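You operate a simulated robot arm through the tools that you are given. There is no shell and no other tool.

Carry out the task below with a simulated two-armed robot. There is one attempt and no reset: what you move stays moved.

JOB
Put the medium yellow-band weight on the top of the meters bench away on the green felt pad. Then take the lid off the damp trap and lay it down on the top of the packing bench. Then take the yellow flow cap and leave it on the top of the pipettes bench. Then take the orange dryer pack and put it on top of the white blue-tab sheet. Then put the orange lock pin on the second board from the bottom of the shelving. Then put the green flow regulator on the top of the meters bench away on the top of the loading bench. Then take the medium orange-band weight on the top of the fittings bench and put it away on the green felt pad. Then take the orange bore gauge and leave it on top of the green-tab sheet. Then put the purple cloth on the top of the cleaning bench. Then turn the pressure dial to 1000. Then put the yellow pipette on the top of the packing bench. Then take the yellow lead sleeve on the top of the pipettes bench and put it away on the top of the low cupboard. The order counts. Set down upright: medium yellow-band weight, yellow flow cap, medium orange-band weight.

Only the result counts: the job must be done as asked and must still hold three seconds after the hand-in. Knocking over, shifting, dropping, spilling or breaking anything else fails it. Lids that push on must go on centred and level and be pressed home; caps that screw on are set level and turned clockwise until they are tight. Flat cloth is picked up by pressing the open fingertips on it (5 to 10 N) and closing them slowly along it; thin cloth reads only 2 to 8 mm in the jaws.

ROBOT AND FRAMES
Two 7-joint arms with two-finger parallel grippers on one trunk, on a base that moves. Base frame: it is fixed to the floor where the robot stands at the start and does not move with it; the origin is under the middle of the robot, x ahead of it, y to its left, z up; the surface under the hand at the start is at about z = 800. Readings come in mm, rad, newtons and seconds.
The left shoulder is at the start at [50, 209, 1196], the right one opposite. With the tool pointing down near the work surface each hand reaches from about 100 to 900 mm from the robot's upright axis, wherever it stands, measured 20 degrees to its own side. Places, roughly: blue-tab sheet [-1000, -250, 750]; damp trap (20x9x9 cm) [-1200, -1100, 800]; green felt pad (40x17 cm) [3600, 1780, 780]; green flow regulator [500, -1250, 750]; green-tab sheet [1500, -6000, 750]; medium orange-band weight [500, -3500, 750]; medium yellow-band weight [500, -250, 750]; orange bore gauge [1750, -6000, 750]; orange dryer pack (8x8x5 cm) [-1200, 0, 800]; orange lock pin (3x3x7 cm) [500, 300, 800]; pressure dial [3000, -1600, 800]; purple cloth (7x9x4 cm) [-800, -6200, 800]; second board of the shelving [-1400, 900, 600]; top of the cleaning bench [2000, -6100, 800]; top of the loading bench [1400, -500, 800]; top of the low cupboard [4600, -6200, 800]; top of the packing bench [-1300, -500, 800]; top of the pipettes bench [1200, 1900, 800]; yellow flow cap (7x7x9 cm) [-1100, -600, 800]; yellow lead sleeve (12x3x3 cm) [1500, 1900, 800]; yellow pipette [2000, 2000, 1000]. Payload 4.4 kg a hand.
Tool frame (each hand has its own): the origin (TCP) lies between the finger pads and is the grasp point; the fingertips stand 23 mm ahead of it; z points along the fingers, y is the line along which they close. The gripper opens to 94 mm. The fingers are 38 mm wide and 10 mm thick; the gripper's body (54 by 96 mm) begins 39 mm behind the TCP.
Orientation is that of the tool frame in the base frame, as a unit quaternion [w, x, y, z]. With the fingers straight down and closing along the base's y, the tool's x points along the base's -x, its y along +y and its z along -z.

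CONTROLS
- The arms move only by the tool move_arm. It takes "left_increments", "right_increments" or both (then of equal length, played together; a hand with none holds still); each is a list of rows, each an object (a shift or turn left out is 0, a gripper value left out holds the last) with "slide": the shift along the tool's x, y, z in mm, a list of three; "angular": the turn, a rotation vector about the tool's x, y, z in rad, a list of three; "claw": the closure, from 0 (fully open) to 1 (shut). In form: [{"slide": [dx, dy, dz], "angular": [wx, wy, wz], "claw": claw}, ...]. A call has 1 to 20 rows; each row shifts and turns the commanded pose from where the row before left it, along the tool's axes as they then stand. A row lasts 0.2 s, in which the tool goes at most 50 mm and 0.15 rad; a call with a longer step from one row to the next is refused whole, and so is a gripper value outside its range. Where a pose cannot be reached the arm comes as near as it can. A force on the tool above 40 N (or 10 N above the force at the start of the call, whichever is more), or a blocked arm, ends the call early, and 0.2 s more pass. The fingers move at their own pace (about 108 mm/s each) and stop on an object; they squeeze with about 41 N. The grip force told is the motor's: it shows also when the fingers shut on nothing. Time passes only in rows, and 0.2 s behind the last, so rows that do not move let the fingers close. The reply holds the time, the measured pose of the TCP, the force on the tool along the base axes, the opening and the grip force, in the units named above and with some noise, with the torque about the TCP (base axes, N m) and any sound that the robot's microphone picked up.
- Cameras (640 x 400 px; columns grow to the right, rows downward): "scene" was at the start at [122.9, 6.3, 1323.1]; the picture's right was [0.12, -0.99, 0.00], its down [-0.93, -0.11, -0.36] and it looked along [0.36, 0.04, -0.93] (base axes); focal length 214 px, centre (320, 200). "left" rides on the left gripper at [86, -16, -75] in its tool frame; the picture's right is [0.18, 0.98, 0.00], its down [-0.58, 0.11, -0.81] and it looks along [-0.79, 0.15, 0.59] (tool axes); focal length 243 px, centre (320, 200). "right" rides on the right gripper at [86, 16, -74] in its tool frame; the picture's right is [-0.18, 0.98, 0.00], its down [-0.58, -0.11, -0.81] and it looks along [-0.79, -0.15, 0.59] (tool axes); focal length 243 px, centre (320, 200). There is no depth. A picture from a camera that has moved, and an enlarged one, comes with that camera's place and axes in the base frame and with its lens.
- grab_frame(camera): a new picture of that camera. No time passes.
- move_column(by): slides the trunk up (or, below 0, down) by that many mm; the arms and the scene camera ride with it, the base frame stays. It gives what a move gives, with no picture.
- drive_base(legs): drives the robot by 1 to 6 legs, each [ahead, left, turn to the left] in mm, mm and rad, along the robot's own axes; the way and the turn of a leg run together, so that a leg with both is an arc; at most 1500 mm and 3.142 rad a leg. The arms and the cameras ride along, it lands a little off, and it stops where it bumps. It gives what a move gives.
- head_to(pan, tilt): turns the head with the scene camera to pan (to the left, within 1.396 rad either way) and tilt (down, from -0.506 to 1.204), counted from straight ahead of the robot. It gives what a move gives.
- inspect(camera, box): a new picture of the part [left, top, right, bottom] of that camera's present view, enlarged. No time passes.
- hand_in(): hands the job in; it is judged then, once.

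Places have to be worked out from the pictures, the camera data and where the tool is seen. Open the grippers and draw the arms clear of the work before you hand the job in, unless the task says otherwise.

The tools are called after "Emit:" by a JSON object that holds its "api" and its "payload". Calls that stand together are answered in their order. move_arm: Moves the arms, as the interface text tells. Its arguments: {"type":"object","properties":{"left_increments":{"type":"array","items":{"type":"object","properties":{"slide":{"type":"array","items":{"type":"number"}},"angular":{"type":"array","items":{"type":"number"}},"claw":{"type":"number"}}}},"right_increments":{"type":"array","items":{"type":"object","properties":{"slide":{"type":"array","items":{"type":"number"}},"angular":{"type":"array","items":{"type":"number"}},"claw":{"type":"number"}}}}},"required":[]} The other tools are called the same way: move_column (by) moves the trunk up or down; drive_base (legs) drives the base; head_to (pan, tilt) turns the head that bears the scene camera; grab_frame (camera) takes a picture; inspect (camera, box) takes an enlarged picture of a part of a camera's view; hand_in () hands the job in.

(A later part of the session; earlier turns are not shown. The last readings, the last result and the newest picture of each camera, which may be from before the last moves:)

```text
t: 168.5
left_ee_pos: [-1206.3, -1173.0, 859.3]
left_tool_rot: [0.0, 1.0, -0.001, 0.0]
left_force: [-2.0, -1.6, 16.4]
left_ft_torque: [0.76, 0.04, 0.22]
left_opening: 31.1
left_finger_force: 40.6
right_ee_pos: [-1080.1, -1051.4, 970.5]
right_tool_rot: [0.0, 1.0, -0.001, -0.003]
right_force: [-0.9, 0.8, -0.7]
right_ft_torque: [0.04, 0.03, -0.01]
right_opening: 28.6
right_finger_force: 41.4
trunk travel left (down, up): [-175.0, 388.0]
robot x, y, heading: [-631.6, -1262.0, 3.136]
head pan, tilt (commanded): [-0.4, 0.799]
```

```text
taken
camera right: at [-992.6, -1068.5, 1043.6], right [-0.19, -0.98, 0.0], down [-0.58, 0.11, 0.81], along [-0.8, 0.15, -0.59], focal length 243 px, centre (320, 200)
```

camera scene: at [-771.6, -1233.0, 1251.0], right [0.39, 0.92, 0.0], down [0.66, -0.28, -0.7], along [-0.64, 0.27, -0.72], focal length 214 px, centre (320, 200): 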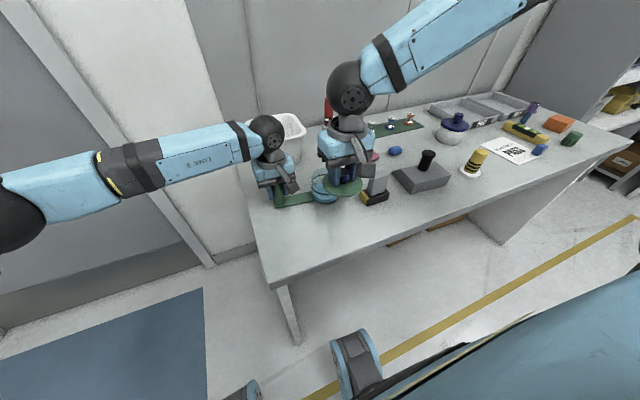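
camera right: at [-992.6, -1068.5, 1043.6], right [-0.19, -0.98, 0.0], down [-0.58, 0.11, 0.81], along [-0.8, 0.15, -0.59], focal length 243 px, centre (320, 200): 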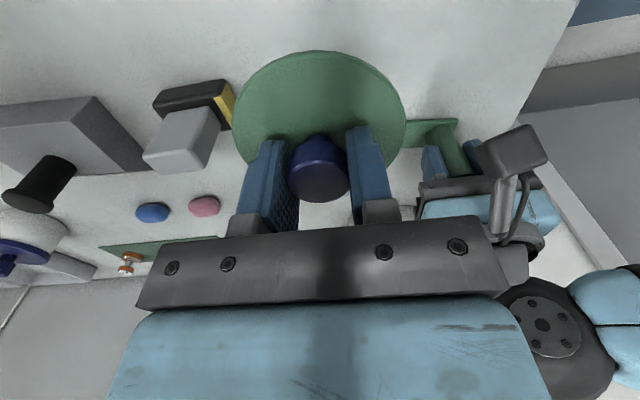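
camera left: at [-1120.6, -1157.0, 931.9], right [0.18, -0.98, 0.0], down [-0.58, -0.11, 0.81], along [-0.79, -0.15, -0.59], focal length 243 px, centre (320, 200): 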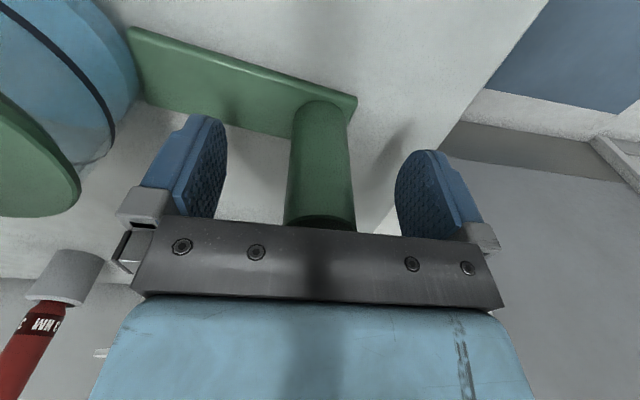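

The lid is over the free spot. I lower it and then feel for contact in small steps.

Emit:
{"api": "move_arm", "payload": {"right_increments": [{"slide": [2, 0, 35]}, {"slide": [0, 0, 35]}, {"slide": [0, 0, 30]}, {"slide": [0, 0, 8]}, {"slide": [0, 0, 4]}, {"slide": [0, 0, 4]}, {"slide": [0, 0, 0]}]}}

Emit:
{"api": "inspect", "payload": {"camera": "scene", "box": [230, 110, 430, 260]}}

```text
t: 170.1
left_ee_pos: [-1205.9, -1172.9, 858.8]
left_tool_rot: [0.0, 1.0, -0.001, 0.0]
left_force: [2.3, -2.8, 15.1]
left_ft_torque: [0.77, -0.08, 0.12]
left_opening: 31.2
left_finger_force: 40.7
right_ee_pos: [-1079.3, -1050.6, 853.5]
right_tool_rot: [0.001, 1.0, 0.0, -0.003]
right_force: [-0.5, -0.3, -0.2]
right_ft_torque: [0.03, -0.01, -0.02]
right_opening: 28.4
right_finger_force: 41.1
trunk travel left (down, up): [-175.0, 388.0]
robot x, y, heading: [-632.2, -1263.0, 3.14]
head pan, tilt (commanded): [-0.4, 0.799]
```

```text
2.67 times, centred on (330, 185) of scene
camera zoom: at [-771.5, -1233.1, 1251.0], right [0.39, 0.92, 0.0], down [0.66, -0.28, -0.7], along [-0.64, 0.27, -0.72], focal length 572 px, centre (293, 240)
```

zoom: 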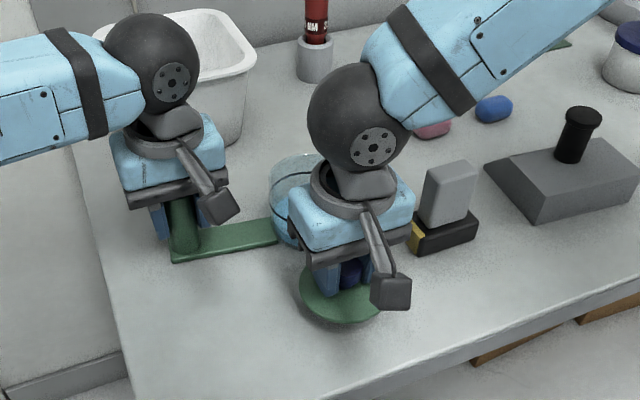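

No contact yet at z=853.5. I continue in small steps.

Emit:
{"api": "move_arm", "payload": {"right_increments": [{"slide": [0, 0, 3]}, {"slide": [0, 0, 3]}, {"slide": [0, 0, 2]}]}}

```text
t: 170.9
left_ee_pos: [-1206.0, -1173.9, 858.0]
left_tool_rot: [0.001, 1.0, -0.001, 0.0]
left_force: [1.8, -2.4, 14.4]
left_ft_torque: [0.77, 0.0, 0.08]
left_opening: 30.7
left_finger_force: 40.6
right_ee_pos: [-1078.6, -1049.4, 846.6]
right_tool_rot: [0.0, 1.0, -0.001, -0.004]
right_force: [0.5, -1.0, -0.8]
right_ft_torque: [-0.03, 0.0, -0.02]
right_opening: 28.2
right_finger_force: 40.8
trunk travel left (down, up): [-175.0, 388.0]
robot x, y, heading: [-630.8, -1262.2, 3.143]
head pan, tilt (commanded): [-0.4, 0.799]
```

No contact yet at z≈846; I keep lowering gently.

Emit:
{"api": "move_arm", "payload": {"right_increments": [{"slide": [0, 0, 3]}, {"slide": [0, 0, 3]}, {"slide": [0, 0, 2]}]}}

```text
t: 171.7
left_ee_pos: [-1206.6, -1172.8, 858.5]
left_tool_rot: [0.001, 1.0, 0.0, 0.0]
left_force: [2.1, -1.1, 13.9]
left_ft_torque: [0.74, 0.0, 0.14]
left_opening: 30.9
left_finger_force: 41.5
right_ee_pos: [-1079.5, -1048.9, 840.0]
right_tool_rot: [0.0, 1.0, 0.001, -0.003]
right_force: [-0.8, -0.4, -0.7]
right_ft_torque: [-0.02, 0.02, -0.01]
right_opening: 28.1
right_finger_force: 41.2
trunk travel left (down, up): [-175.0, 388.0]
robot x, y, heading: [-633.2, -1262.0, 3.143]
head pan, tilt (commanded): [-0.4, 0.799]
```

Emit:
{"api": "move_arm", "payload": {"right_increments": [{"slide": [0, 0, 2]}, {"slide": [0, 0, 2]}, {"slide": [0, 0, 2]}]}}

Emit:
{"api": "inspect", "payload": {"camera": "scene", "box": [230, 110, 430, 260]}}

```text
t: 172.5
left_ee_pos: [-1205.7, -1175.2, 858.1]
left_tool_rot: [0.002, 1.0, 0.0, -0.001]
left_force: [-1.7, -0.5, 0.7]
left_ft_torque: [0.29, 0.01, 0.1]
left_opening: 31.0
left_finger_force: 41.3
right_ee_pos: [-1078.7, -1049.3, 835.1]
right_tool_rot: [0.0, 1.0, -0.001, -0.006]
right_force: [3.9, 9.3, 44.4]
right_ft_torque: [0.33, -0.96, 0.14]
right_opening: 28.4
right_finger_force: 41.0
trunk travel left (down, up): [-175.0, 388.0]
robot x, y, heading: [-633.5, -1268.7, 3.139]
head pan, tilt (commanded): [-0.4, 0.799]
```

```text
2.67 times, centred on (330, 185) of scene
camera zoom: at [-770.0, -1233.0, 1251.8], right [0.39, 0.92, 0.0], down [0.66, -0.28, -0.7], along [-0.64, 0.27, -0.71], focal length 572 px, centre (293, 240)
```

zoom: 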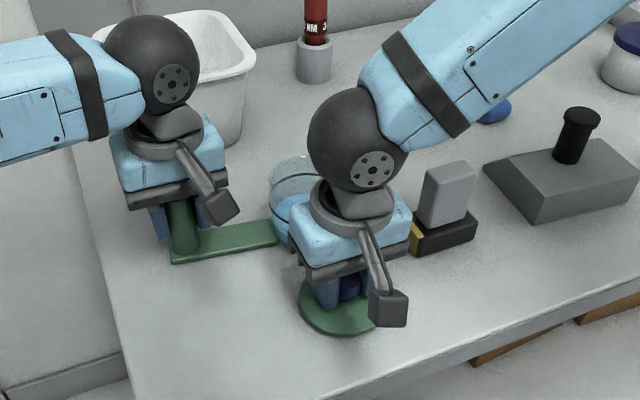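

The lid is down on the bench (contact force 44 N). I relieve the pressure by 3 mm, open the right gripper, and lift off.

Emit:
{"api": "move_arm", "payload": {"right_increments": [{"slide": [0, 0, -2]}, {"slide": [0, 0, -1.5]}, {"claw": 0.3}, {"claw": 0.3}, {"claw": 0.3}, {"slide": [0, 0, -15]}, {"slide": [0, 0, -35]}, {"slide": [0, 0, -45]}]}}

Emit:
{"api": "inspect", "payload": {"camera": "scene", "box": [230, 110, 430, 260]}}

```text
t: 174.3
left_ee_pos: [-1207.0, -1174.6, 859.2]
left_tool_rot: [0.001, 1.0, -0.001, -0.001]
left_force: [2.2, -3.4, 11.6]
left_ft_torque: [0.9, 0.06, 0.05]
left_opening: 30.8
left_finger_force: 40.5
right_ee_pos: [-1077.7, -1050.3, 930.6]
right_tool_rot: [0.001, 1.0, 0.001, -0.003]
right_force: [-0.1, 0.0, -0.1]
right_ft_torque: [0.0, -0.04, 0.0]
right_opening: 65.8
right_finger_force: 0.1
trunk travel left (down, up): [-175.0, 388.0]
robot x, y, heading: [-630.4, -1259.8, 3.14]
head pan, tilt (commanded): [-0.4, 0.799]
```

```text
2.67 times, centred on (330, 185) of scene
camera zoom: at [-771.6, -1233.0, 1250.9], right [0.39, 0.92, 0.0], down [0.66, -0.28, -0.7], along [-0.64, 0.27, -0.72], focal length 572 px, centre (293, 240)
```

zoom: 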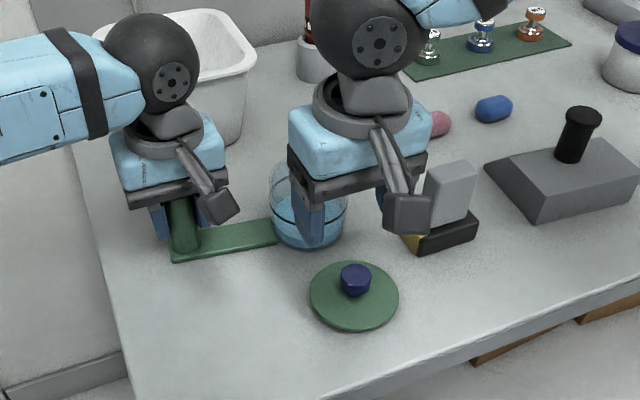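

The lid lies on the bench. Now I release the post with the left hand and lift it straight up.

Emit:
{"api": "move_arm", "payload": {"left_increments": [{"claw": 0.1}, {"claw": 0.1}, {"claw": 0.1}, {"slide": [0, 0, -20]}, {"slide": [0, 0, -40]}, {"slide": [0, 0, -45]}, {"slide": [0, 0, -45]}]}}

Emit:
{"api": "inspect", "payload": {"camera": "scene", "box": [230, 110, 430, 260]}}

Emit:
{"api": "grab_frame", "payload": {"camera": "left"}}

```text
t: 175.9
left_ee_pos: [-1207.3, -1173.1, 1010.1]
left_tool_rot: [0.002, 1.0, -0.001, -0.001]
left_force: [0.4, 0.3, -0.2]
left_ft_torque: [-0.03, 0.03, 0.0]
left_opening: 84.7
left_finger_force: 0.1
right_ee_pos: [-1079.3, -1050.5, 929.5]
right_tool_rot: [0.001, 1.0, -0.001, -0.004]
right_force: [-0.5, 0.4, 0.0]
right_ft_torque: [0.02, 0.04, 0.01]
right_opening: 66.0
right_finger_force: 0.0
trunk travel left (down, up): [-175.0, 388.0]
robot x, y, heading: [-632.8, -1266.8, 3.142]
head pan, tilt (commanded): [-0.4, 0.799]
```

```text
2.67 times, centred on (330, 185) of scene
camera zoom: at [-772.3, -1232.4, 1250.8], right [0.39, 0.92, 0.0], down [0.66, -0.28, -0.7], along [-0.64, 0.27, -0.72], focal length 572 px, centre (293, 240)
```

zoom: 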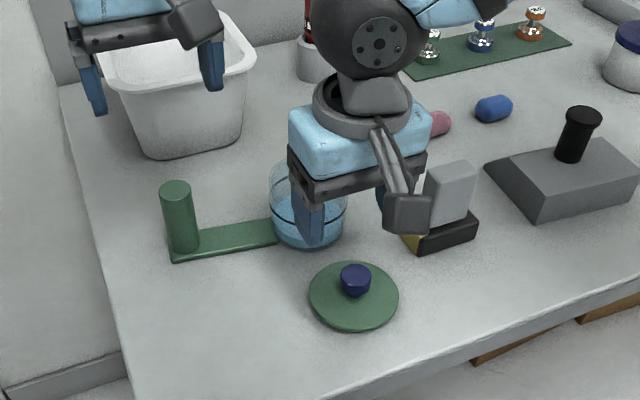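

```text
taken
camera left: at [-1121.7, -1156.4, 1083.1], right [0.18, -0.98, 0.0], down [-0.58, -0.11, 0.81], along [-0.79, -0.15, -0.59], focal length 243 px, centre (320, 200)
```

left: 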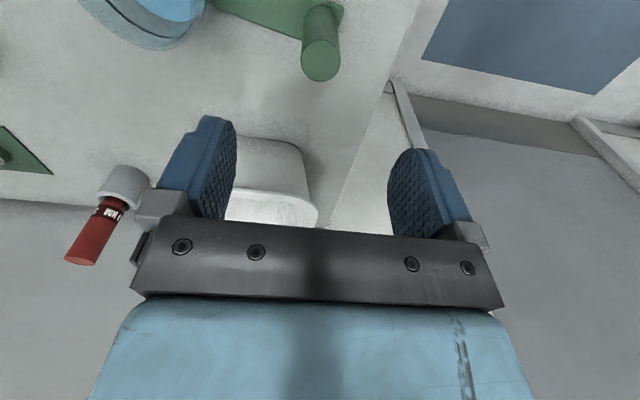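

The lid is off and lying flat; the trap still stands in place. Next is the yellow flow cap at about (-1114,-565): I raise the right hand and shift the base right to bring it in front.

Emit:
{"api": "move_arm", "payload": {"right_increments": [{"slide": [0, 0, -45]}, {"slide": [0, 0, -45]}], "left_increments": [{"slide": [20, 0, -20]}, {"slide": [20, 0, -20]}]}}

Emit:
{"api": "drive_base", "payload": {"legs": [[0, -440, 0]]}}

Emit:
{"api": "grab_frame", "payload": {"camera": "scene"}}

Emit:
{"api": "grab_frame", "payload": {"camera": "right"}}

```text
t: 176.5
left_ee_pos: [-1166.1, -1173.1, 1050.6]
left_tool_rot: [0.001, 1.0, -0.001, 0.0]
left_force: [-0.1, -0.1, -0.6]
left_ft_torque: [0.0, -0.02, 0.02]
left_opening: 84.8
left_finger_force: 0.1
right_ee_pos: [-1078.0, -1050.7, 1021.0]
right_tool_rot: [0.0, 1.0, 0.0, -0.003]
right_force: [0.5, 0.0, 0.3]
right_ft_torque: [0.03, -0.02, 0.03]
right_opening: 65.7
right_finger_force: 0.0
trunk travel left (down, up): [-175.0, 388.0]
robot x, y, heading: [-630.0, -1261.1, 3.138]
head pan, tilt (commanded): [-0.4, 0.799]
```

```text
t: 180.9
left_ee_pos: [-1169.6, -735.7, 1049.2]
left_tool_rot: [0.001, 1.0, 0.001, 0.001]
left_force: [0.1, 0.8, -0.4]
left_ft_torque: [0.02, -0.02, -0.02]
left_opening: 84.4
left_finger_force: 0.0
right_ee_pos: [-1078.7, -611.8, 1020.2]
right_tool_rot: [0.001, 1.0, 0.0, -0.003]
right_force: [0.2, -0.3, -0.2]
right_ft_torque: [0.03, -0.01, 0.0]
right_opening: 65.7
right_finger_force: 0.0
trunk travel left (down, up): [-175.0, 388.0]
robot x, y, heading: [-634.4, -824.5, -3.14]
head pan, tilt (commanded): [-0.4, 0.799]
```

```text
taken
camera scene: at [-773.5, -793.8, 1250.8], right [0.39, 0.92, 0.0], down [0.66, -0.28, -0.7], along [-0.64, 0.27, -0.72], focal length 214 px, centre (320, 200)
```

scene: 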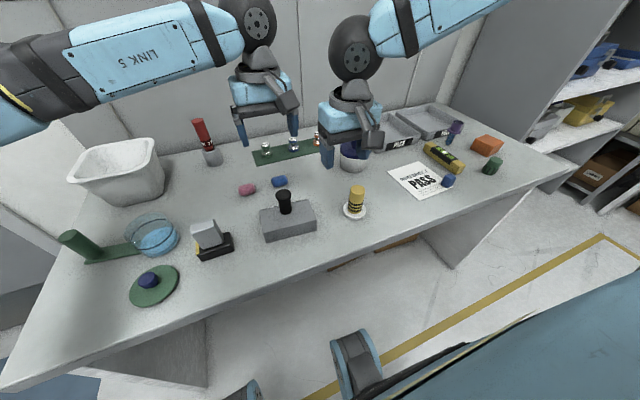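

```text
taken
camera right: at [-992.2, -629.3, 1093.7], right [-0.18, -0.98, 0.0], down [-0.58, 0.11, 0.81], along [-0.8, 0.15, -0.59], focal length 243 px, centre (320, 200)
```

right: 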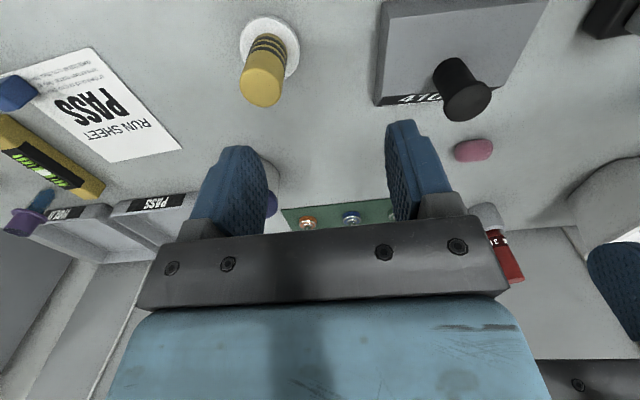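

I zoom both views on the flow cap to triangulate its top.

Emit:
{"api": "inspect", "payload": {"camera": "scene", "box": [310, 160, 410, 230]}}

Emit:
{"api": "inspect", "payload": {"camera": "right", "box": [190, 0, 340, 120]}}

```text
5.71 times, centred on (360, 195) of scene
camera zoom: at [-773.5, -793.8, 1250.8], right [0.39, 0.92, 0.0], down [0.66, -0.28, -0.7], along [-0.64, 0.27, -0.72], focal length 1226 px, centre (91, 229)
```

zoom: 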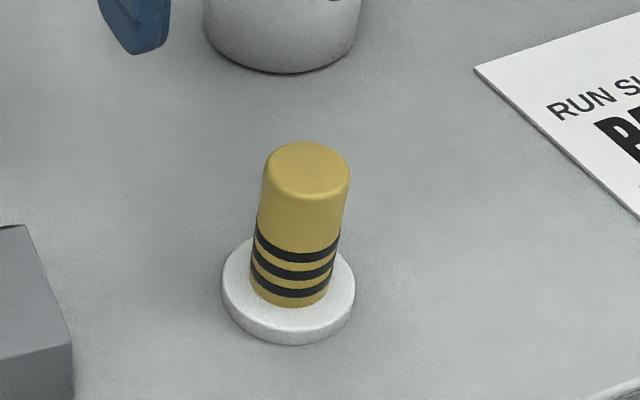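

```text
3.33 times, centred on (265, 60) of right
camera zoom: at [-992.2, -629.3, 1093.7], right [-0.18, -0.98, 0.0], down [-0.58, 0.11, 0.81], along [-0.8, 0.15, -0.59], focal length 809 px, centre (503, 667)
```

zoom: 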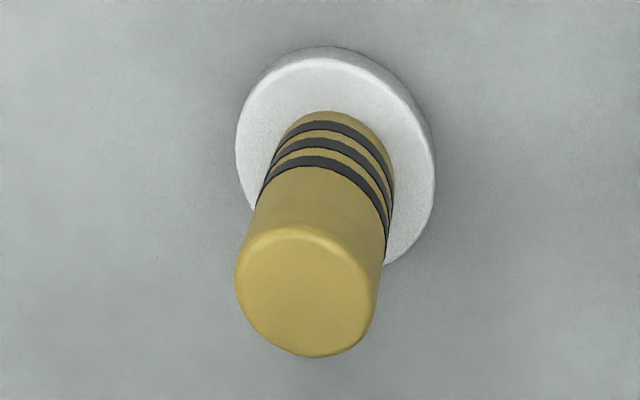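

The cap's top centre is (-1098,-554.5,883), standing upright, about 37 mm thick. I position the right hand over it and descend around the post.

Emit:
{"api": "move_arm", "payload": {"right_increments": [{"slide": [-9.6, -28.6, 0]}, {"slide": [-9.7, -28.7, 0]}, {"slide": [0, 0, 40]}, {"slide": [0, 0, 40]}, {"slide": [0, 0, 40]}, {"slide": [0, 0, 30]}, {"slide": [0, 0, 13]}, {"slide": [0, 0, 0]}]}}

Emit:
{"api": "grab_frame", "payload": {"camera": "right"}}

Emit:
{"api": "inspect", "payload": {"camera": "scene", "box": [290, 120, 430, 240]}}

```text
t: 182.7
left_ee_pos: [-1169.3, -735.8, 1049.4]
left_tool_rot: [0.0, 1.0, 0.0, 0.001]
left_force: [-0.1, -0.2, 0.3]
left_ft_torque: [-0.01, -0.01, 0.0]
left_opening: 84.8
left_finger_force: 0.0
right_ee_pos: [-1102.0, -553.3, 857.1]
right_tool_rot: [0.0, 1.0, 0.0, -0.003]
right_force: [0.9, 0.3, 0.0]
right_ft_torque: [0.02, -0.02, -0.01]
right_opening: 65.9
right_finger_force: 0.1
trunk travel left (down, up): [-175.0, 388.0]
robot x, y, heading: [-630.6, -821.7, -3.134]
head pan, tilt (commanded): [-0.4, 0.799]
```

```text
taken
camera right: at [-1014.4, -570.7, 930.9], right [-0.18, -0.98, 0.0], down [-0.58, 0.11, 0.81], along [-0.8, 0.15, -0.59], focal length 243 px, centre (320, 200)
```

right: 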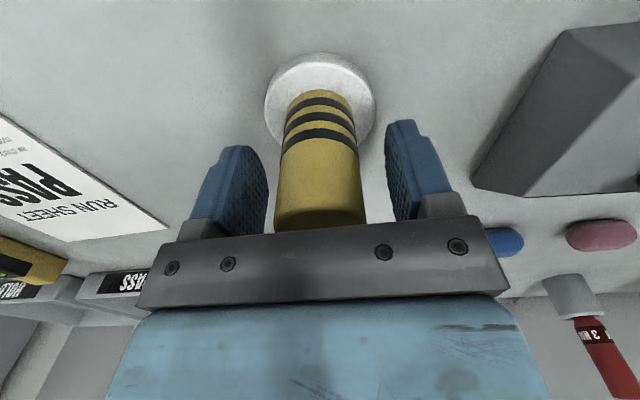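

```text
3.33 times, centred on (360, 180) of scene
camera zoom: at [-773.5, -793.9, 1250.8], right [0.39, 0.92, 0.0], down [0.66, -0.28, -0.7], along [-0.64, 0.27, -0.72], focal length 715 px, centre (187, 267)
```

zoom: 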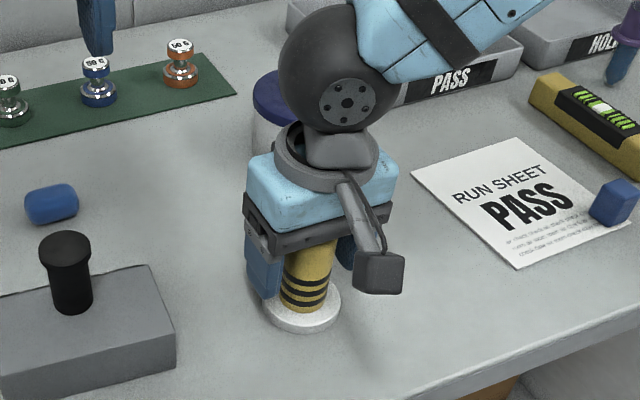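

Aligned. I close the gripper on the yellow post and lift.

Emit:
{"api": "move_arm", "payload": {"right_increments": [{"claw": 1.0}, {"claw": 1.0}, {"claw": 1.0}, {"slide": [0, 0, -10]}, {"slide": [0, 0, -30]}, {"slide": [0, 0, -40]}, {"slide": [0, 0, -45]}, {"slide": [0, 0, -45]}]}}

Emit:
{"api": "grab_frame", "payload": {"camera": "right"}}

```text
t: 184.5
left_ee_pos: [-1168.0, -736.7, 1049.7]
left_tool_rot: [0.001, 1.0, 0.0, 0.0]
left_force: [-0.4, 0.3, -0.1]
left_ft_torque: [0.0, 0.03, -0.02]
left_opening: 84.6
left_finger_force: 0.1
right_ee_pos: [-1097.0, -556.3, 1028.6]
right_tool_rot: [0.001, 1.0, 0.002, -0.003]
right_force: [0.2, -0.4, -2.5]
right_ft_torque: [0.0, 0.03, 0.0]
right_opening: 37.2
right_finger_force: 40.9
trunk travel left (down, up): [-175.0, 388.0]
robot x, y, heading: [-632.1, -823.6, -3.141]
head pan, tilt (commanded): [-0.4, 0.799]
```

```text
taken
camera right: at [-1009.9, -573.1, 1102.8], right [-0.18, -0.98, 0.0], down [-0.58, 0.11, 0.81], along [-0.8, 0.15, -0.59], focal length 243 px, centre (320, 200)
```

right: 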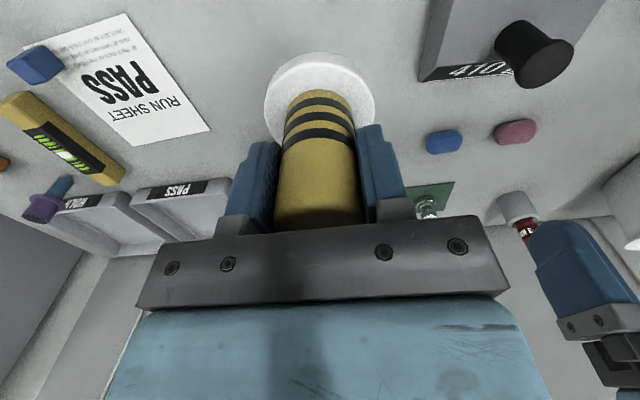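

The flow cap is held (37 mm). I tuck both hands, back away, raise the trunk and drive to the aisle in front of the pipettes bench.

Emit:
{"api": "move_arm", "payload": {"left_increments": [{"slide": [38, 28, 0]}, {"slide": [38, 28, 0]}, {"slide": [38, 28, 0]}, {"slide": [38, 28, 0]}, {"slide": [30, 28, 0]}], "right_increments": [{"slide": [20, 0, -10]}, {"slide": [20, 0, -10]}, {"slide": [20, 0, 0]}, {"slide": [20, 0, 0]}, {"slide": [0, 0, 0]}]}}

Emit:
{"api": "move_column", "payload": {"by": 300}}

Emit:
{"api": "drive_base", "payload": {"legs": [[-300, 0, 0], [0, -1300, 0], [0, 0, -1.571]]}}

Emit:
{"api": "head_to", "payload": {"pan": -0.5, "tilt": 0.5}}

Emit:
{"api": "grab_frame", "payload": {"camera": "scene"}}

```text
t: 185.7
left_ee_pos: [-987.0, -877.0, 1049.3]
left_tool_rot: [0.001, 1.0, 0.001, 0.001]
left_force: [-1.1, 0.0, 0.4]
left_ft_torque: [0.02, -0.01, 0.01]
left_opening: 84.8
left_finger_force: 0.1
right_ee_pos: [-1017.7, -555.5, 1048.6]
right_tool_rot: [0.0, 1.0, 0.002, -0.003]
right_force: [0.1, -0.9, -4.2]
right_ft_torque: [0.03, 0.02, 0.0]
right_opening: 37.7
right_finger_force: 40.7
trunk travel left (down, up): [-175.0, 388.0]
robot x, y, heading: [-631.9, -827.7, -3.14]
head pan, tilt (commanded): [-0.4, 0.799]
```

```text
t: 188.7
left_ee_pos: [-987.3, -875.8, 1348.8]
left_tool_rot: [0.001, 1.0, 0.001, 0.001]
left_force: [-0.2, -0.2, 0.1]
left_ft_torque: [-0.01, -0.03, 0.0]
left_opening: 84.7
left_finger_force: 0.0
right_ee_pos: [-1018.3, -553.9, 1347.8]
right_tool_rot: [0.001, 1.0, 0.0, -0.002]
right_force: [-0.2, 0.7, -3.4]
right_ft_torque: [-0.01, 0.01, 0.04]
right_opening: 37.0
right_finger_force: 41.7
trunk travel left (down, up): [-475.0, 88.0]
robot x, y, heading: [-637.7, -822.7, -3.144]
head pan, tilt (commanded): [-0.4, 0.799]
```

```text
t: 206.0
left_ee_pos: [-382.6, 857.0, 1349.8]
left_tool_rot: [-0.001, -0.7, 0.714, -0.001]
left_force: [0.5, -0.6, 0.2]
left_ft_torque: [0.04, -0.04, -0.01]
left_opening: 84.5
left_finger_force: 0.1
right_ee_pos: [-61.3, 881.5, 1347.9]
right_tool_rot: [0.001, -0.7, 0.714, 0.002]
right_force: [-0.1, 0.0, -2.8]
right_ft_torque: [-0.03, -0.01, -0.01]
right_opening: 37.4
right_finger_force: 40.9
trunk travel left (down, up): [-475.0, 88.0]
robot x, y, heading: [-341.5, 500.0, 1.553]
head pan, tilt (commanded): [-0.4, 0.799]
```

```text
t: 206.8
left_ee_pos: [-382.0, 858.0, 1347.7]
left_tool_rot: [-0.001, -0.701, 0.714, 0.0]
left_force: [-0.6, -0.8, 0.0]
left_ft_torque: [0.0, -0.01, 0.0]
left_opening: 84.5
left_finger_force: 0.0
right_ee_pos: [-60.7, 881.8, 1348.1]
right_tool_rot: [0.001, -0.7, 0.714, 0.002]
right_force: [-1.0, 0.4, -1.9]
right_ft_torque: [0.02, -0.01, 0.02]
right_opening: 37.2
right_finger_force: 41.1
trunk travel left (down, up): [-475.0, 88.0]
robot x, y, heading: [-335.8, 500.1, 1.551]
head pan, tilt (commanded): [-0.499, 0.499]
```

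```text
taken
camera scene: at [-292.3, 647.2, 1576.6], right [0.87, -0.49, 0.0], down [-0.24, -0.42, -0.88], along [0.43, 0.76, -0.48], focal length 214 px, centre (320, 200)
```

scene: 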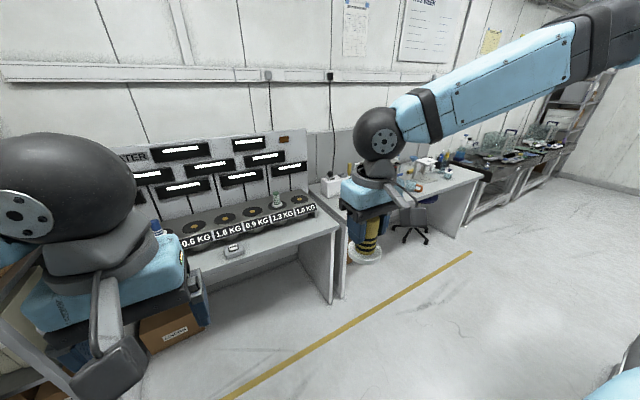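

I continue into the aisle and sidestep along the pipettes bench.

Emit:
{"api": "drive_base", "payload": {"legs": [[420, 0, 0.02], [0, -1250, 0]]}}

Emit:
{"api": "head_to", "payload": {"pan": -0.2, "tilt": 0.65}}

Emit:
{"api": "grab_frame", "payload": {"camera": "scene"}}

```text
t: 219.9
left_ee_pos: [835.5, 1268.8, 1347.3]
left_tool_rot: [-0.001, -0.702, 0.712, 0.0]
left_force: [-0.6, 0.1, 0.5]
left_ft_torque: [-0.03, 0.05, 0.01]
left_opening: 84.6
left_finger_force: 0.1
right_ee_pos: [1158.4, 1295.1, 1348.4]
right_tool_rot: [0.001, -0.702, 0.712, 0.002]
right_force: [0.2, 0.0, -3.7]
right_ft_torque: [-0.01, 0.03, 0.02]
right_opening: 37.3
right_finger_force: 41.0
trunk travel left (down, up): [-475.0, 88.0]
robot x, y, heading: [877.4, 910.6, 1.556]
head pan, tilt (commanded): [-0.499, 0.499]
```

```text
t: 220.7
left_ee_pos: [836.0, 1268.5, 1348.2]
left_tool_rot: [-0.002, -0.702, 0.712, 0.0]
left_force: [0.4, 0.1, -0.1]
left_ft_torque: [0.03, 0.0, -0.04]
left_opening: 84.7
left_finger_force: 0.1
right_ee_pos: [1159.5, 1294.8, 1347.2]
right_tool_rot: [0.001, -0.702, 0.712, 0.002]
right_force: [0.1, -0.4, -2.8]
right_ft_torque: [0.0, 0.0, 0.04]
right_opening: 37.2
right_finger_force: 41.0
trunk travel left (down, up): [-475.0, 88.0]
robot x, y, heading: [877.6, 913.2, 1.562]
head pan, tilt (commanded): [-0.201, 0.649]
```

```text
taken
camera scene: at [901.2, 1064.2, 1563.4], right [0.98, -0.21, 0.0], down [-0.13, -0.59, -0.8], along [0.17, 0.78, -0.6], focal length 214 px, centre (320, 200)
```

scene: 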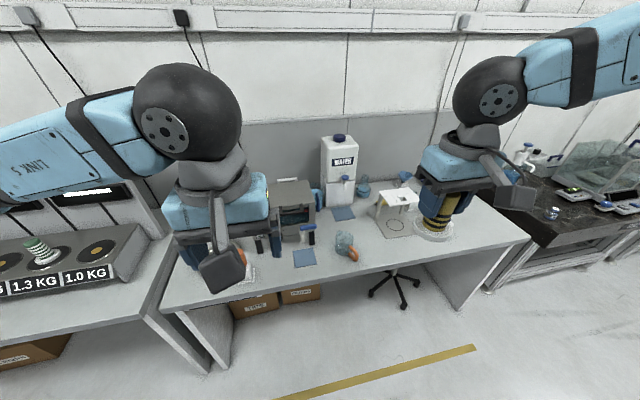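

I zoom in on the pipettes bench to find a free spot for the cap.

Emit:
{"api": "inspect", "payload": {"camera": "scene", "box": [160, 130, 360, 300]}}

Emit:
{"api": "inspect", "payload": {"camera": "scene", "box": [330, 140, 540, 310]}}

```text
2.35 times, centred on (260, 215) of scene
camera zoom: at [901.2, 1064.2, 1563.4], right [0.98, -0.21, 0.0], down [-0.13, -0.59, -0.8], along [0.17, 0.78, -0.6], focal length 505 px, centre (461, 165)
```

zoom: 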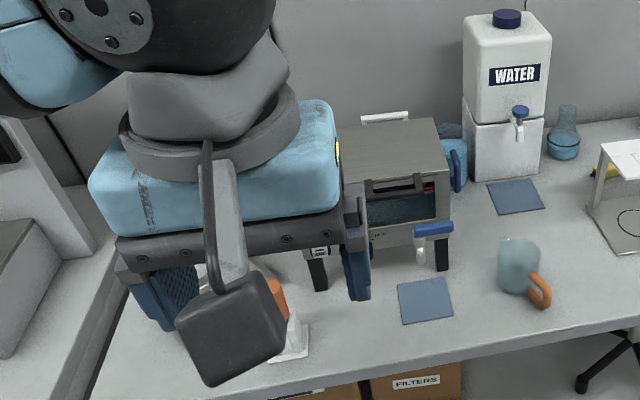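

```text
2.35 times, centred on (435, 225) of scene
camera zoom: at [901.2, 1064.2, 1563.4], right [0.98, -0.21, 0.0], down [-0.13, -0.59, -0.8], along [0.17, 0.78, -0.6], focal length 505 px, centre (49, 141)
```

zoom: 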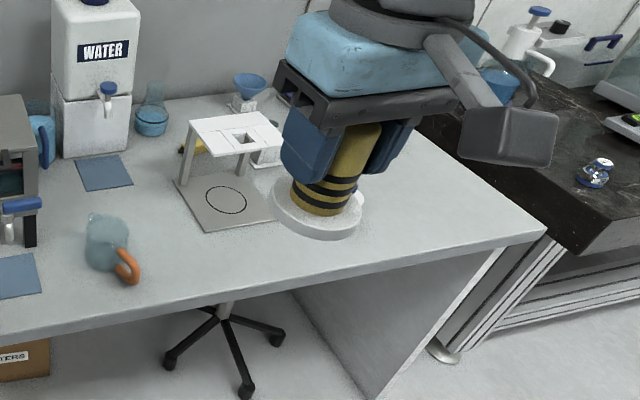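

I want to see the right end of the bench too, so I sidestep further right before choosing the spot.

Emit:
{"api": "drive_base", "payload": {"legs": [[0, -500, 0.01]]}}

Emit:
{"api": "head_to", "payload": {"pan": 0.0, "tilt": 0.65}}

Emit:
{"api": "grab_frame", "payload": {"camera": "scene"}}

Emit:
{"api": "grab_frame", "payload": {"camera": "right"}}

```text
t: 225.6
left_ee_pos: [1333.9, 1263.9, 1348.1]
left_tool_rot: [-0.001, -0.705, 0.709, 0.0]
left_force: [0.2, 0.0, 0.8]
left_ft_torque: [-0.06, -0.04, 0.04]
left_opening: 84.3
left_finger_force: 0.0
right_ee_pos: [1656.0, 1292.6, 1347.2]
right_tool_rot: [0.002, -0.706, 0.709, 0.001]
right_force: [0.4, -0.7, -4.2]
right_ft_torque: [-0.01, 0.01, 0.0]
right_opening: 37.0
right_finger_force: 41.2
trunk travel left (down, up): [-475.0, 88.0]
robot x, y, heading: [1386.2, 906.5, 1.567]
head pan, tilt (commanded): [-0.201, 0.649]
```

```text
t: 226.4
left_ee_pos: [1335.6, 1263.9, 1349.5]
left_tool_rot: [-0.001, -0.705, 0.709, 0.0]
left_force: [-1.5, 0.9, 0.1]
left_ft_torque: [0.02, 0.05, 0.01]
left_opening: 84.7
left_finger_force: 0.1
right_ee_pos: [1655.3, 1293.5, 1348.3]
right_tool_rot: [0.002, -0.706, 0.708, 0.002]
right_force: [-0.2, 0.3, -3.0]
right_ft_torque: [0.03, 0.04, 0.02]
right_opening: 37.1
right_finger_force: 41.0
trunk travel left (down, up): [-475.0, 88.0]
robot x, y, heading: [1385.1, 908.0, 1.566]
head pan, tilt (commanded): [0.0, 0.649]
```

```text
taken
camera scene: at [1384.6, 1062.0, 1563.3], right [1.0, 0.0, 0.0], down [0.0, -0.6, -0.8], along [0.0, 0.8, -0.6], focal length 214 px, centre (320, 200)
```

scene: 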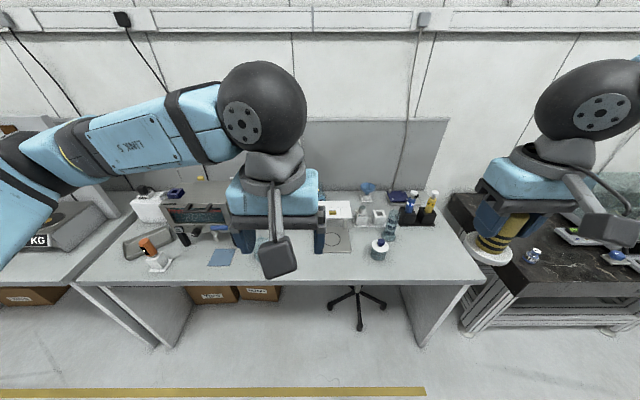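

```text
taken
camera right: at [1640.4, 1204.8, 1421.3], right [-0.98, 0.19, 0.0], down [0.11, 0.58, 0.81], along [0.15, 0.8, -0.59], focal length 243 px, centre (320, 200)
```

right: 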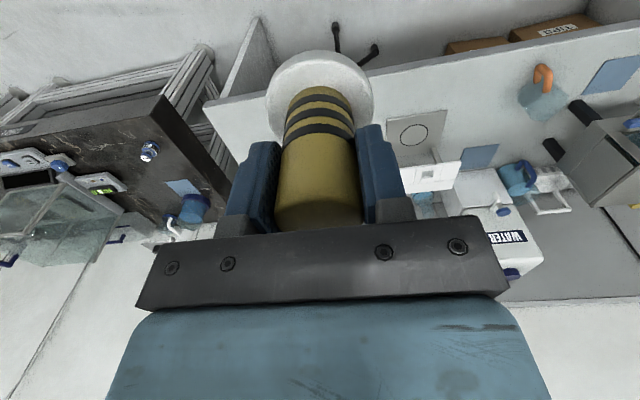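

The right front part of the bench around (1840,1650) is free. I move in front of it and lower the trunk.

Emit:
{"api": "drive_base", "payload": {"legs": [[0, -175, 0.004], [240, 0, 0]]}}

Emit:
{"api": "move_column", "payload": {"by": -320}}

Emit:
{"api": "head_to", "payload": {"pan": -0.4, "tilt": 0.75}}

Emit:
{"api": "grab_frame", "payload": {"camera": "scene"}}

Emit:
{"api": "grab_frame", "payload": {"camera": "right"}}

```text
t: 229.9
left_ee_pos: [1499.1, 1506.2, 1349.6]
left_tool_rot: [0.0, 0.71, -0.704, 0.001]
left_force: [0.4, 0.0, -0.3]
left_ft_torque: [0.05, -0.02, -0.01]
left_opening: 84.6
left_finger_force: 0.1
right_ee_pos: [1819.2, 1538.7, 1348.0]
right_tool_rot: [-0.002, 0.71, -0.704, -0.003]
right_force: [0.1, -0.2, -4.4]
right_ft_torque: [0.01, -0.02, 0.02]
right_opening: 37.0
right_finger_force: 41.0
trunk travel left (down, up): [-475.0, 88.0]
robot x, y, heading: [1550.0, 1150.3, 1.58]
head pan, tilt (commanded): [0.0, 0.649]
```

```text
t: 233.1
left_ee_pos: [1499.5, 1506.2, 1028.8]
left_tool_rot: [0.002, 0.709, -0.705, 0.0]
left_force: [-0.2, 1.0, -0.7]
left_ft_torque: [0.0, 0.0, 0.01]
left_opening: 84.3
left_finger_force: 0.0
right_ee_pos: [1818.6, 1538.3, 1027.7]
right_tool_rot: [-0.001, 0.71, -0.704, -0.003]
right_force: [0.1, 0.2, -2.7]
right_ft_torque: [-0.01, -0.02, 0.02]
right_opening: 37.2
right_finger_force: 41.5
trunk travel left (down, up): [-155.0, 408.0]
robot x, y, heading: [1552.3, 1149.0, 1.576]
head pan, tilt (commanded): [0.0, 0.649]
```

```text
t: 233.9
left_ee_pos: [1498.7, 1505.3, 1027.9]
left_tool_rot: [0.001, 0.709, -0.705, 0.0]
left_force: [0.0, 0.1, -0.2]
left_ft_torque: [0.02, 0.01, 0.02]
left_opening: 84.7
left_finger_force: 0.1
right_ee_pos: [1818.6, 1539.4, 1028.2]
right_tool_rot: [-0.002, 0.71, -0.704, -0.002]
right_force: [0.0, 0.4, -2.9]
right_ft_torque: [0.02, 0.0, 0.01]
right_opening: 37.1
right_finger_force: 40.7
trunk travel left (down, up): [-155.0, 408.0]
robot x, y, heading: [1552.7, 1152.4, 1.579]
head pan, tilt (commanded): [-0.4, 0.75]
```

```text
taken
camera scene: at [1582.8, 1295.2, 1234.8], right [0.92, -0.38, 0.0], down [-0.26, -0.63, -0.73], along [0.28, 0.68, -0.68], focal length 214 px, centre (320, 200)
```

scene: 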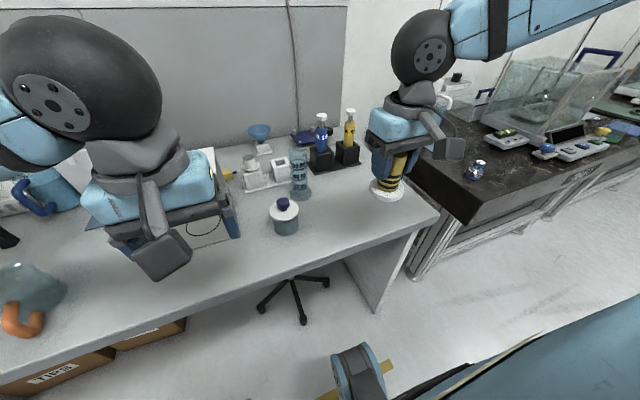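

```text
taken
camera right: at [1804.6, 1451.2, 1101.4], right [-0.98, 0.18, 0.0], down [0.11, 0.58, 0.81], along [0.14, 0.8, -0.59], focal length 243 px, centre (320, 200)
```

right: 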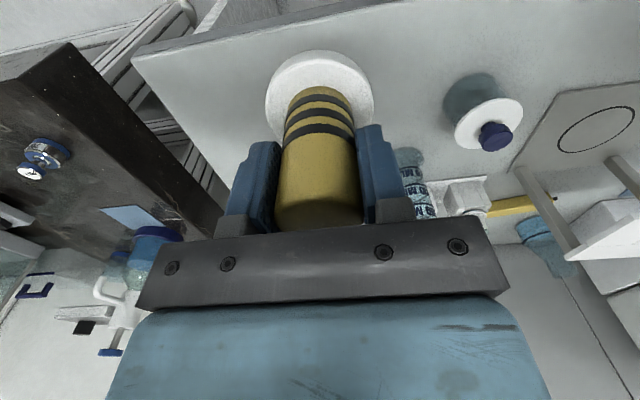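

The spot ahead of the right hand is free. I move forward ~105 mm and lower the cap close to the surface.

Emit:
{"api": "move_arm", "payload": {"right_increments": [{"slide": [-35, 0, 15]}, {"slide": [-35, 0, 15]}, {"slide": [-35, 0, 15]}, {"slide": [0, 0, 35]}, {"slide": [0, 0, 35]}, {"slide": [0, 0, 35]}, {"slide": [0, 0, 8]}, {"slide": [0, 0, 0]}]}}

Emit:
{"api": "grab_frame", "payload": {"camera": "scene"}}

```text
t: 235.7
left_ee_pos: [1499.3, 1506.8, 1028.8]
left_tool_rot: [0.001, 0.71, -0.704, -0.001]
left_force: [-0.3, 0.3, 0.3]
left_ft_torque: [0.02, -0.03, 0.02]
left_opening: 84.7
left_finger_force: 0.1
right_ee_pos: [1816.4, 1644.0, 869.8]
right_tool_rot: [-0.001, 0.71, -0.704, -0.003]
right_force: [-0.6, 0.3, -3.5]
right_ft_torque: [0.02, 0.0, -0.03]
right_opening: 37.1
right_finger_force: 40.9
trunk travel left (down, up): [-155.0, 408.0]
robot x, y, heading: [1554.3, 1149.8, 1.577]
head pan, tilt (commanded): [-0.4, 0.75]
```

```text
taken
camera scene: at [1582.9, 1295.3, 1234.7], right [0.92, -0.38, 0.0], down [-0.26, -0.63, -0.73], along [0.28, 0.68, -0.68], focal length 214 px, centre (320, 200)
```

scene: 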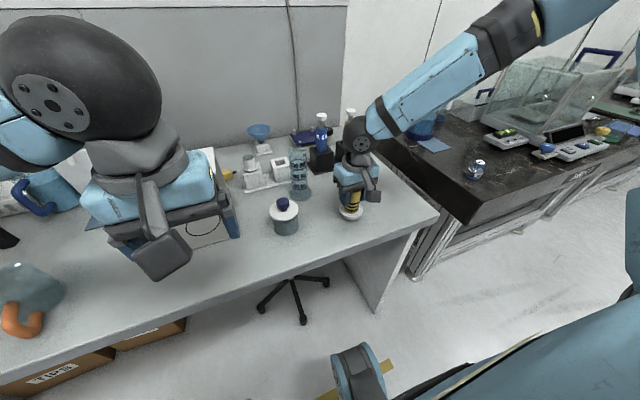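

Now I feel for the surface in small steps.

Emit:
{"api": "move_arm", "payload": {"right_increments": [{"slide": [0, 0, 3]}, {"slide": [0, 0, 3]}, {"slide": [0, 0, 3]}]}}

```text
t: 236.5
left_ee_pos: [1500.1, 1506.0, 1029.8]
left_tool_rot: [0.001, 0.71, -0.704, 0.0]
left_force: [0.5, -0.5, -0.2]
left_ft_torque: [0.03, -0.01, -0.04]
left_opening: 84.6
left_finger_force: 0.2
right_ee_pos: [1817.5, 1645.2, 862.0]
right_tool_rot: [-0.001, 0.71, -0.704, -0.002]
right_force: [0.6, -1.5, -0.6]
right_ft_torque: [-0.07, -0.08, 0.01]
right_opening: 37.0
right_finger_force: 41.1
trunk travel left (down, up): [-155.0, 408.0]
robot x, y, heading: [1551.3, 1148.2, 1.58]
head pan, tilt (commanded): [-0.4, 0.75]
```

Contact is just beginning (load dropped to about zero). I lower 2 mm more, release, and lift off.

Emit:
{"api": "move_arm", "payload": {"right_increments": [{"slide": [0, 0, 1.5]}, {"slide": [0, 0, 0]}, {"claw": 0.3}, {"claw": 0.3}, {"claw": 0.3}, {"slide": [0, 0, -15]}, {"slide": [0, 0, -35]}, {"slide": [0, 0, -45]}, {"slide": [0, 0, -45]}]}}

Emit:
{"api": "inspect", "payload": {"camera": "scene", "box": [230, 100, 450, 260]}}

Emit:
{"api": "grab_frame", "payload": {"camera": "right"}}

```text
t: 238.5
left_ee_pos: [1498.3, 1506.1, 1029.9]
left_tool_rot: [0.001, 0.71, -0.704, 0.0]
left_force: [0.6, -0.6, 1.0]
left_ft_torque: [0.02, -0.01, -0.01]
left_opening: 84.5
left_finger_force: 0.0
right_ee_pos: [1817.0, 1643.9, 1001.7]
right_tool_rot: [-0.003, 0.71, -0.704, -0.002]
right_force: [0.0, -0.4, -0.3]
right_ft_torque: [0.02, -0.01, 0.01]
right_opening: 66.0
right_finger_force: 0.0
trunk travel left (down, up): [-155.0, 408.0]
robot x, y, heading: [1553.8, 1151.8, 1.582]
head pan, tilt (commanded): [-0.4, 0.75]
```

```text
2.50 times, centred on (340, 180) of scene
camera zoom: at [1582.3, 1294.2, 1234.9], right [0.92, -0.38, 0.0], down [-0.26, -0.63, -0.73], along [0.28, 0.68, -0.68], focal length 536 px, centre (270, 250)
```

zoom: 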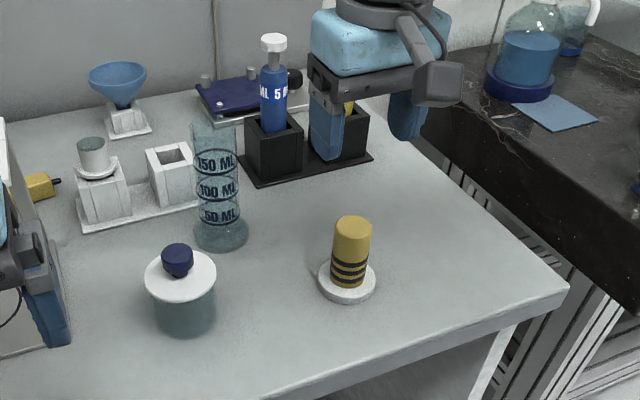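

```text
taken
camera right: at [1801.5, 1555.5, 1074.6], right [-0.98, 0.18, 0.0], down [0.1, 0.58, 0.81], along [0.14, 0.8, -0.59], focal length 243 px, centre (320, 200)
```

right: 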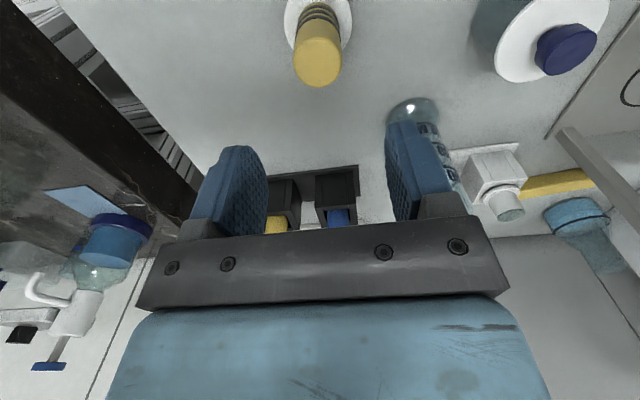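

The cap stands upright on the pipettes bench. Next: dryer pack on the packing bench. I tuck the right hand, raise the trunk and drive back.

Emit:
{"api": "move_arm", "payload": {"right_increments": [{"slide": [30, 0, -25]}, {"slide": [40, 0, -20]}, {"slide": [40, 0, 0]}]}}

Emit:
{"api": "move_column", "payload": {"by": 320}}

Emit:
{"api": "drive_base", "payload": {"legs": [[-240, 0, -0.008], [0, 1500, 0], [0, 390, 0], [-410, 0, 0], [0, 0, 1.571]]}}

Emit:
{"api": "head_to", "payload": {"pan": 0.0, "tilt": 0.6}}

Emit:
{"api": "grab_frame", "payload": {"camera": "scene"}}

```text
t: 239.3
left_ee_pos: [1498.5, 1505.3, 1028.6]
left_tool_rot: [0.001, 0.71, -0.704, 0.0]
left_force: [0.2, -0.4, 0.5]
left_ft_torque: [0.0, 0.03, 0.0]
left_opening: 84.3
left_finger_force: 0.0
right_ee_pos: [1820.4, 1533.5, 1046.5]
right_tool_rot: [-0.002, 0.71, -0.704, -0.002]
right_force: [-0.1, -0.5, 1.0]
right_ft_torque: [0.02, -0.03, 0.03]
right_opening: 65.7
right_finger_force: 0.1
trunk travel left (down, up): [-155.0, 408.0]
robot x, y, heading: [1550.7, 1148.5, 1.585]
head pan, tilt (commanded): [-0.4, 0.75]
```

```text
t: 242.5
left_ee_pos: [1498.8, 1506.3, 1348.4]
left_tool_rot: [0.002, 0.71, -0.704, 0.001]
left_force: [-0.3, 0.0, 0.1]
left_ft_torque: [0.0, 0.01, 0.02]
left_opening: 84.5
left_finger_force: 0.0
right_ee_pos: [1820.2, 1534.4, 1365.1]
right_tool_rot: [-0.002, 0.71, -0.704, -0.002]
right_force: [0.1, 0.5, 0.2]
right_ft_torque: [0.01, 0.01, 0.0]
right_opening: 65.8
right_finger_force: 0.1
trunk travel left (down, up): [-475.0, 88.0]
robot x, y, heading: [1547.6, 1150.3, 1.581]
head pan, tilt (commanded): [-0.4, 0.75]
```

```text
t: 266.6
left_ee_pos: [-680.6, 435.4, 1349.3]
left_tool_rot: [0.001, 1.0, 0.001, -0.001]
left_force: [0.1, -0.3, 0.7]
left_ft_torque: [0.01, 0.02, -0.01]
left_opening: 84.7
left_finger_force: 0.1
right_ee_pos: [-706.6, 755.8, 1365.5]
right_tool_rot: [0.001, 1.0, 0.002, -0.002]
right_force: [0.5, 0.3, 0.5]
right_ft_torque: [0.0, 0.02, 0.02]
right_opening: 65.9
right_finger_force: 0.0
trunk travel left (down, up): [-475.0, 88.0]
robot x, y, heading: [-325.7, 485.0, -3.14]
head pan, tilt (commanded): [-0.4, 0.75]
```

```text
t: 267.5
left_ee_pos: [-681.9, 435.6, 1349.3]
left_tool_rot: [0.0, 1.0, 0.0, 0.0]
left_force: [1.2, 0.5, -0.4]
left_ft_torque: [-0.04, 0.01, 0.02]
left_opening: 84.9
left_finger_force: 0.0
right_ee_pos: [-707.9, 756.8, 1365.4]
right_tool_rot: [0.0, 1.0, 0.001, -0.002]
right_force: [0.2, -0.3, 0.0]
right_ft_torque: [0.0, 0.03, 0.0]
right_opening: 65.8
right_finger_force: 0.1
trunk travel left (down, up): [-475.0, 88.0]
robot x, y, heading: [-325.0, 486.4, -3.143]
head pan, tilt (commanded): [0.0, 0.6]
```

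```text
taken
camera scene: at [-482.6, 484.7, 1567.6], right [0.0, 1.0, 0.0], down [0.57, 0.0, -0.82], along [-0.82, 0.0, -0.57], focal length 214 px, centre (320, 200)
```

scene: 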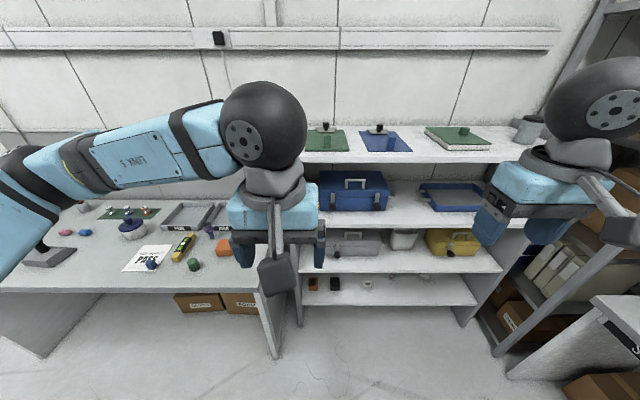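

I see the dryer pack (orange box) and the run sheet with its blue tab on the packing bench. I drive in front of them for the left hand and lower the trunk.

Emit:
{"api": "drive_base", "payload": {"legs": [[0, 546, 0], [307, 0, 0]]}}

Emit:
{"api": "move_column", "payload": {"by": -320}}

Emit:
{"api": "head_to", "payload": {"pan": 0.1, "tilt": 0.85}}

Emit:
{"api": "grab_frame", "payload": {"camera": "scene"}}

Emit:
{"api": "grab_frame", "payload": {"camera": "left"}}

```text
t: 274.5
left_ee_pos: [-986.6, -118.5, 1348.6]
left_tool_rot: [0.001, 1.0, 0.002, -0.001]
left_force: [0.1, 0.1, -0.1]
left_ft_torque: [0.01, 0.0, -0.01]
left_opening: 84.8
left_finger_force: 0.0
right_ee_pos: [-1015.1, 204.5, 1366.2]
right_tool_rot: [0.0, 1.0, 0.004, -0.004]
right_force: [0.2, 0.2, 0.0]
right_ft_torque: [0.05, -0.03, -0.02]
right_opening: 65.6
right_finger_force: 0.1
trunk travel left (down, up): [-475.0, 88.0]
robot x, y, heading: [-628.3, -70.4, -3.138]
head pan, tilt (commanded): [0.0, 0.6]
```

```text
t: 277.7
left_ee_pos: [-987.8, -117.6, 1027.8]
left_tool_rot: [0.001, 1.0, 0.002, -0.001]
left_force: [-0.3, -0.7, 0.1]
left_ft_torque: [0.02, 0.03, -0.01]
left_opening: 84.7
left_finger_force: 0.0
right_ee_pos: [-1016.1, 204.5, 1046.3]
right_tool_rot: [0.001, 1.0, 0.003, -0.002]
right_force: [0.5, 0.8, -0.4]
right_ft_torque: [0.03, 0.02, 0.03]
right_opening: 65.8
right_finger_force: 0.0
trunk travel left (down, up): [-155.0, 408.0]
robot x, y, heading: [-634.2, -66.0, -3.135]
head pan, tilt (commanded): [0.0, 0.6]
```

```text
t: 278.4
left_ee_pos: [-987.9, -119.0, 1028.1]
left_tool_rot: [0.001, 1.0, 0.002, 0.0]
left_force: [-0.1, -0.4, -0.3]
left_ft_torque: [-0.01, -0.01, -0.02]
left_opening: 84.6
left_finger_force: 0.1
right_ee_pos: [-1016.4, 203.6, 1046.3]
right_tool_rot: [0.0, 1.0, 0.003, -0.002]
right_force: [0.0, -1.3, 0.2]
right_ft_torque: [0.03, -0.02, -0.01]
right_opening: 65.8
right_finger_force: 0.0
trunk travel left (down, up): [-155.0, 408.0]
robot x, y, heading: [-632.9, -65.3, -3.14]
head pan, tilt (commanded): [0.099, 0.85]
```

```text
taken
camera scene: at [-778.5, -75.1, 1226.8], right [-0.11, 0.99, 0.0], down [0.75, 0.08, -0.66], along [-0.66, -0.07, -0.75], focal length 214 px, centre (320, 200)
```

scene: 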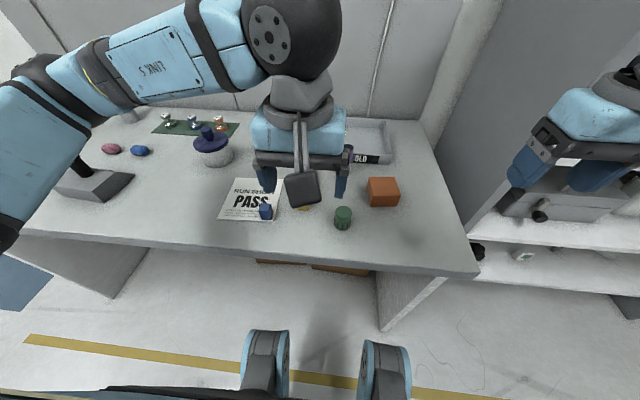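

```text
taken
camera left: at [-901.2, -101.9, 1102.5], right [0.19, -0.98, 0.0], down [-0.58, -0.11, 0.81], along [-0.79, -0.15, -0.59], focal length 243 px, centre (320, 200)
```

left: 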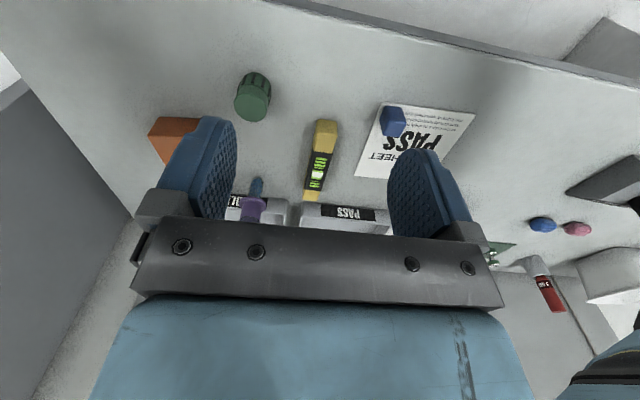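

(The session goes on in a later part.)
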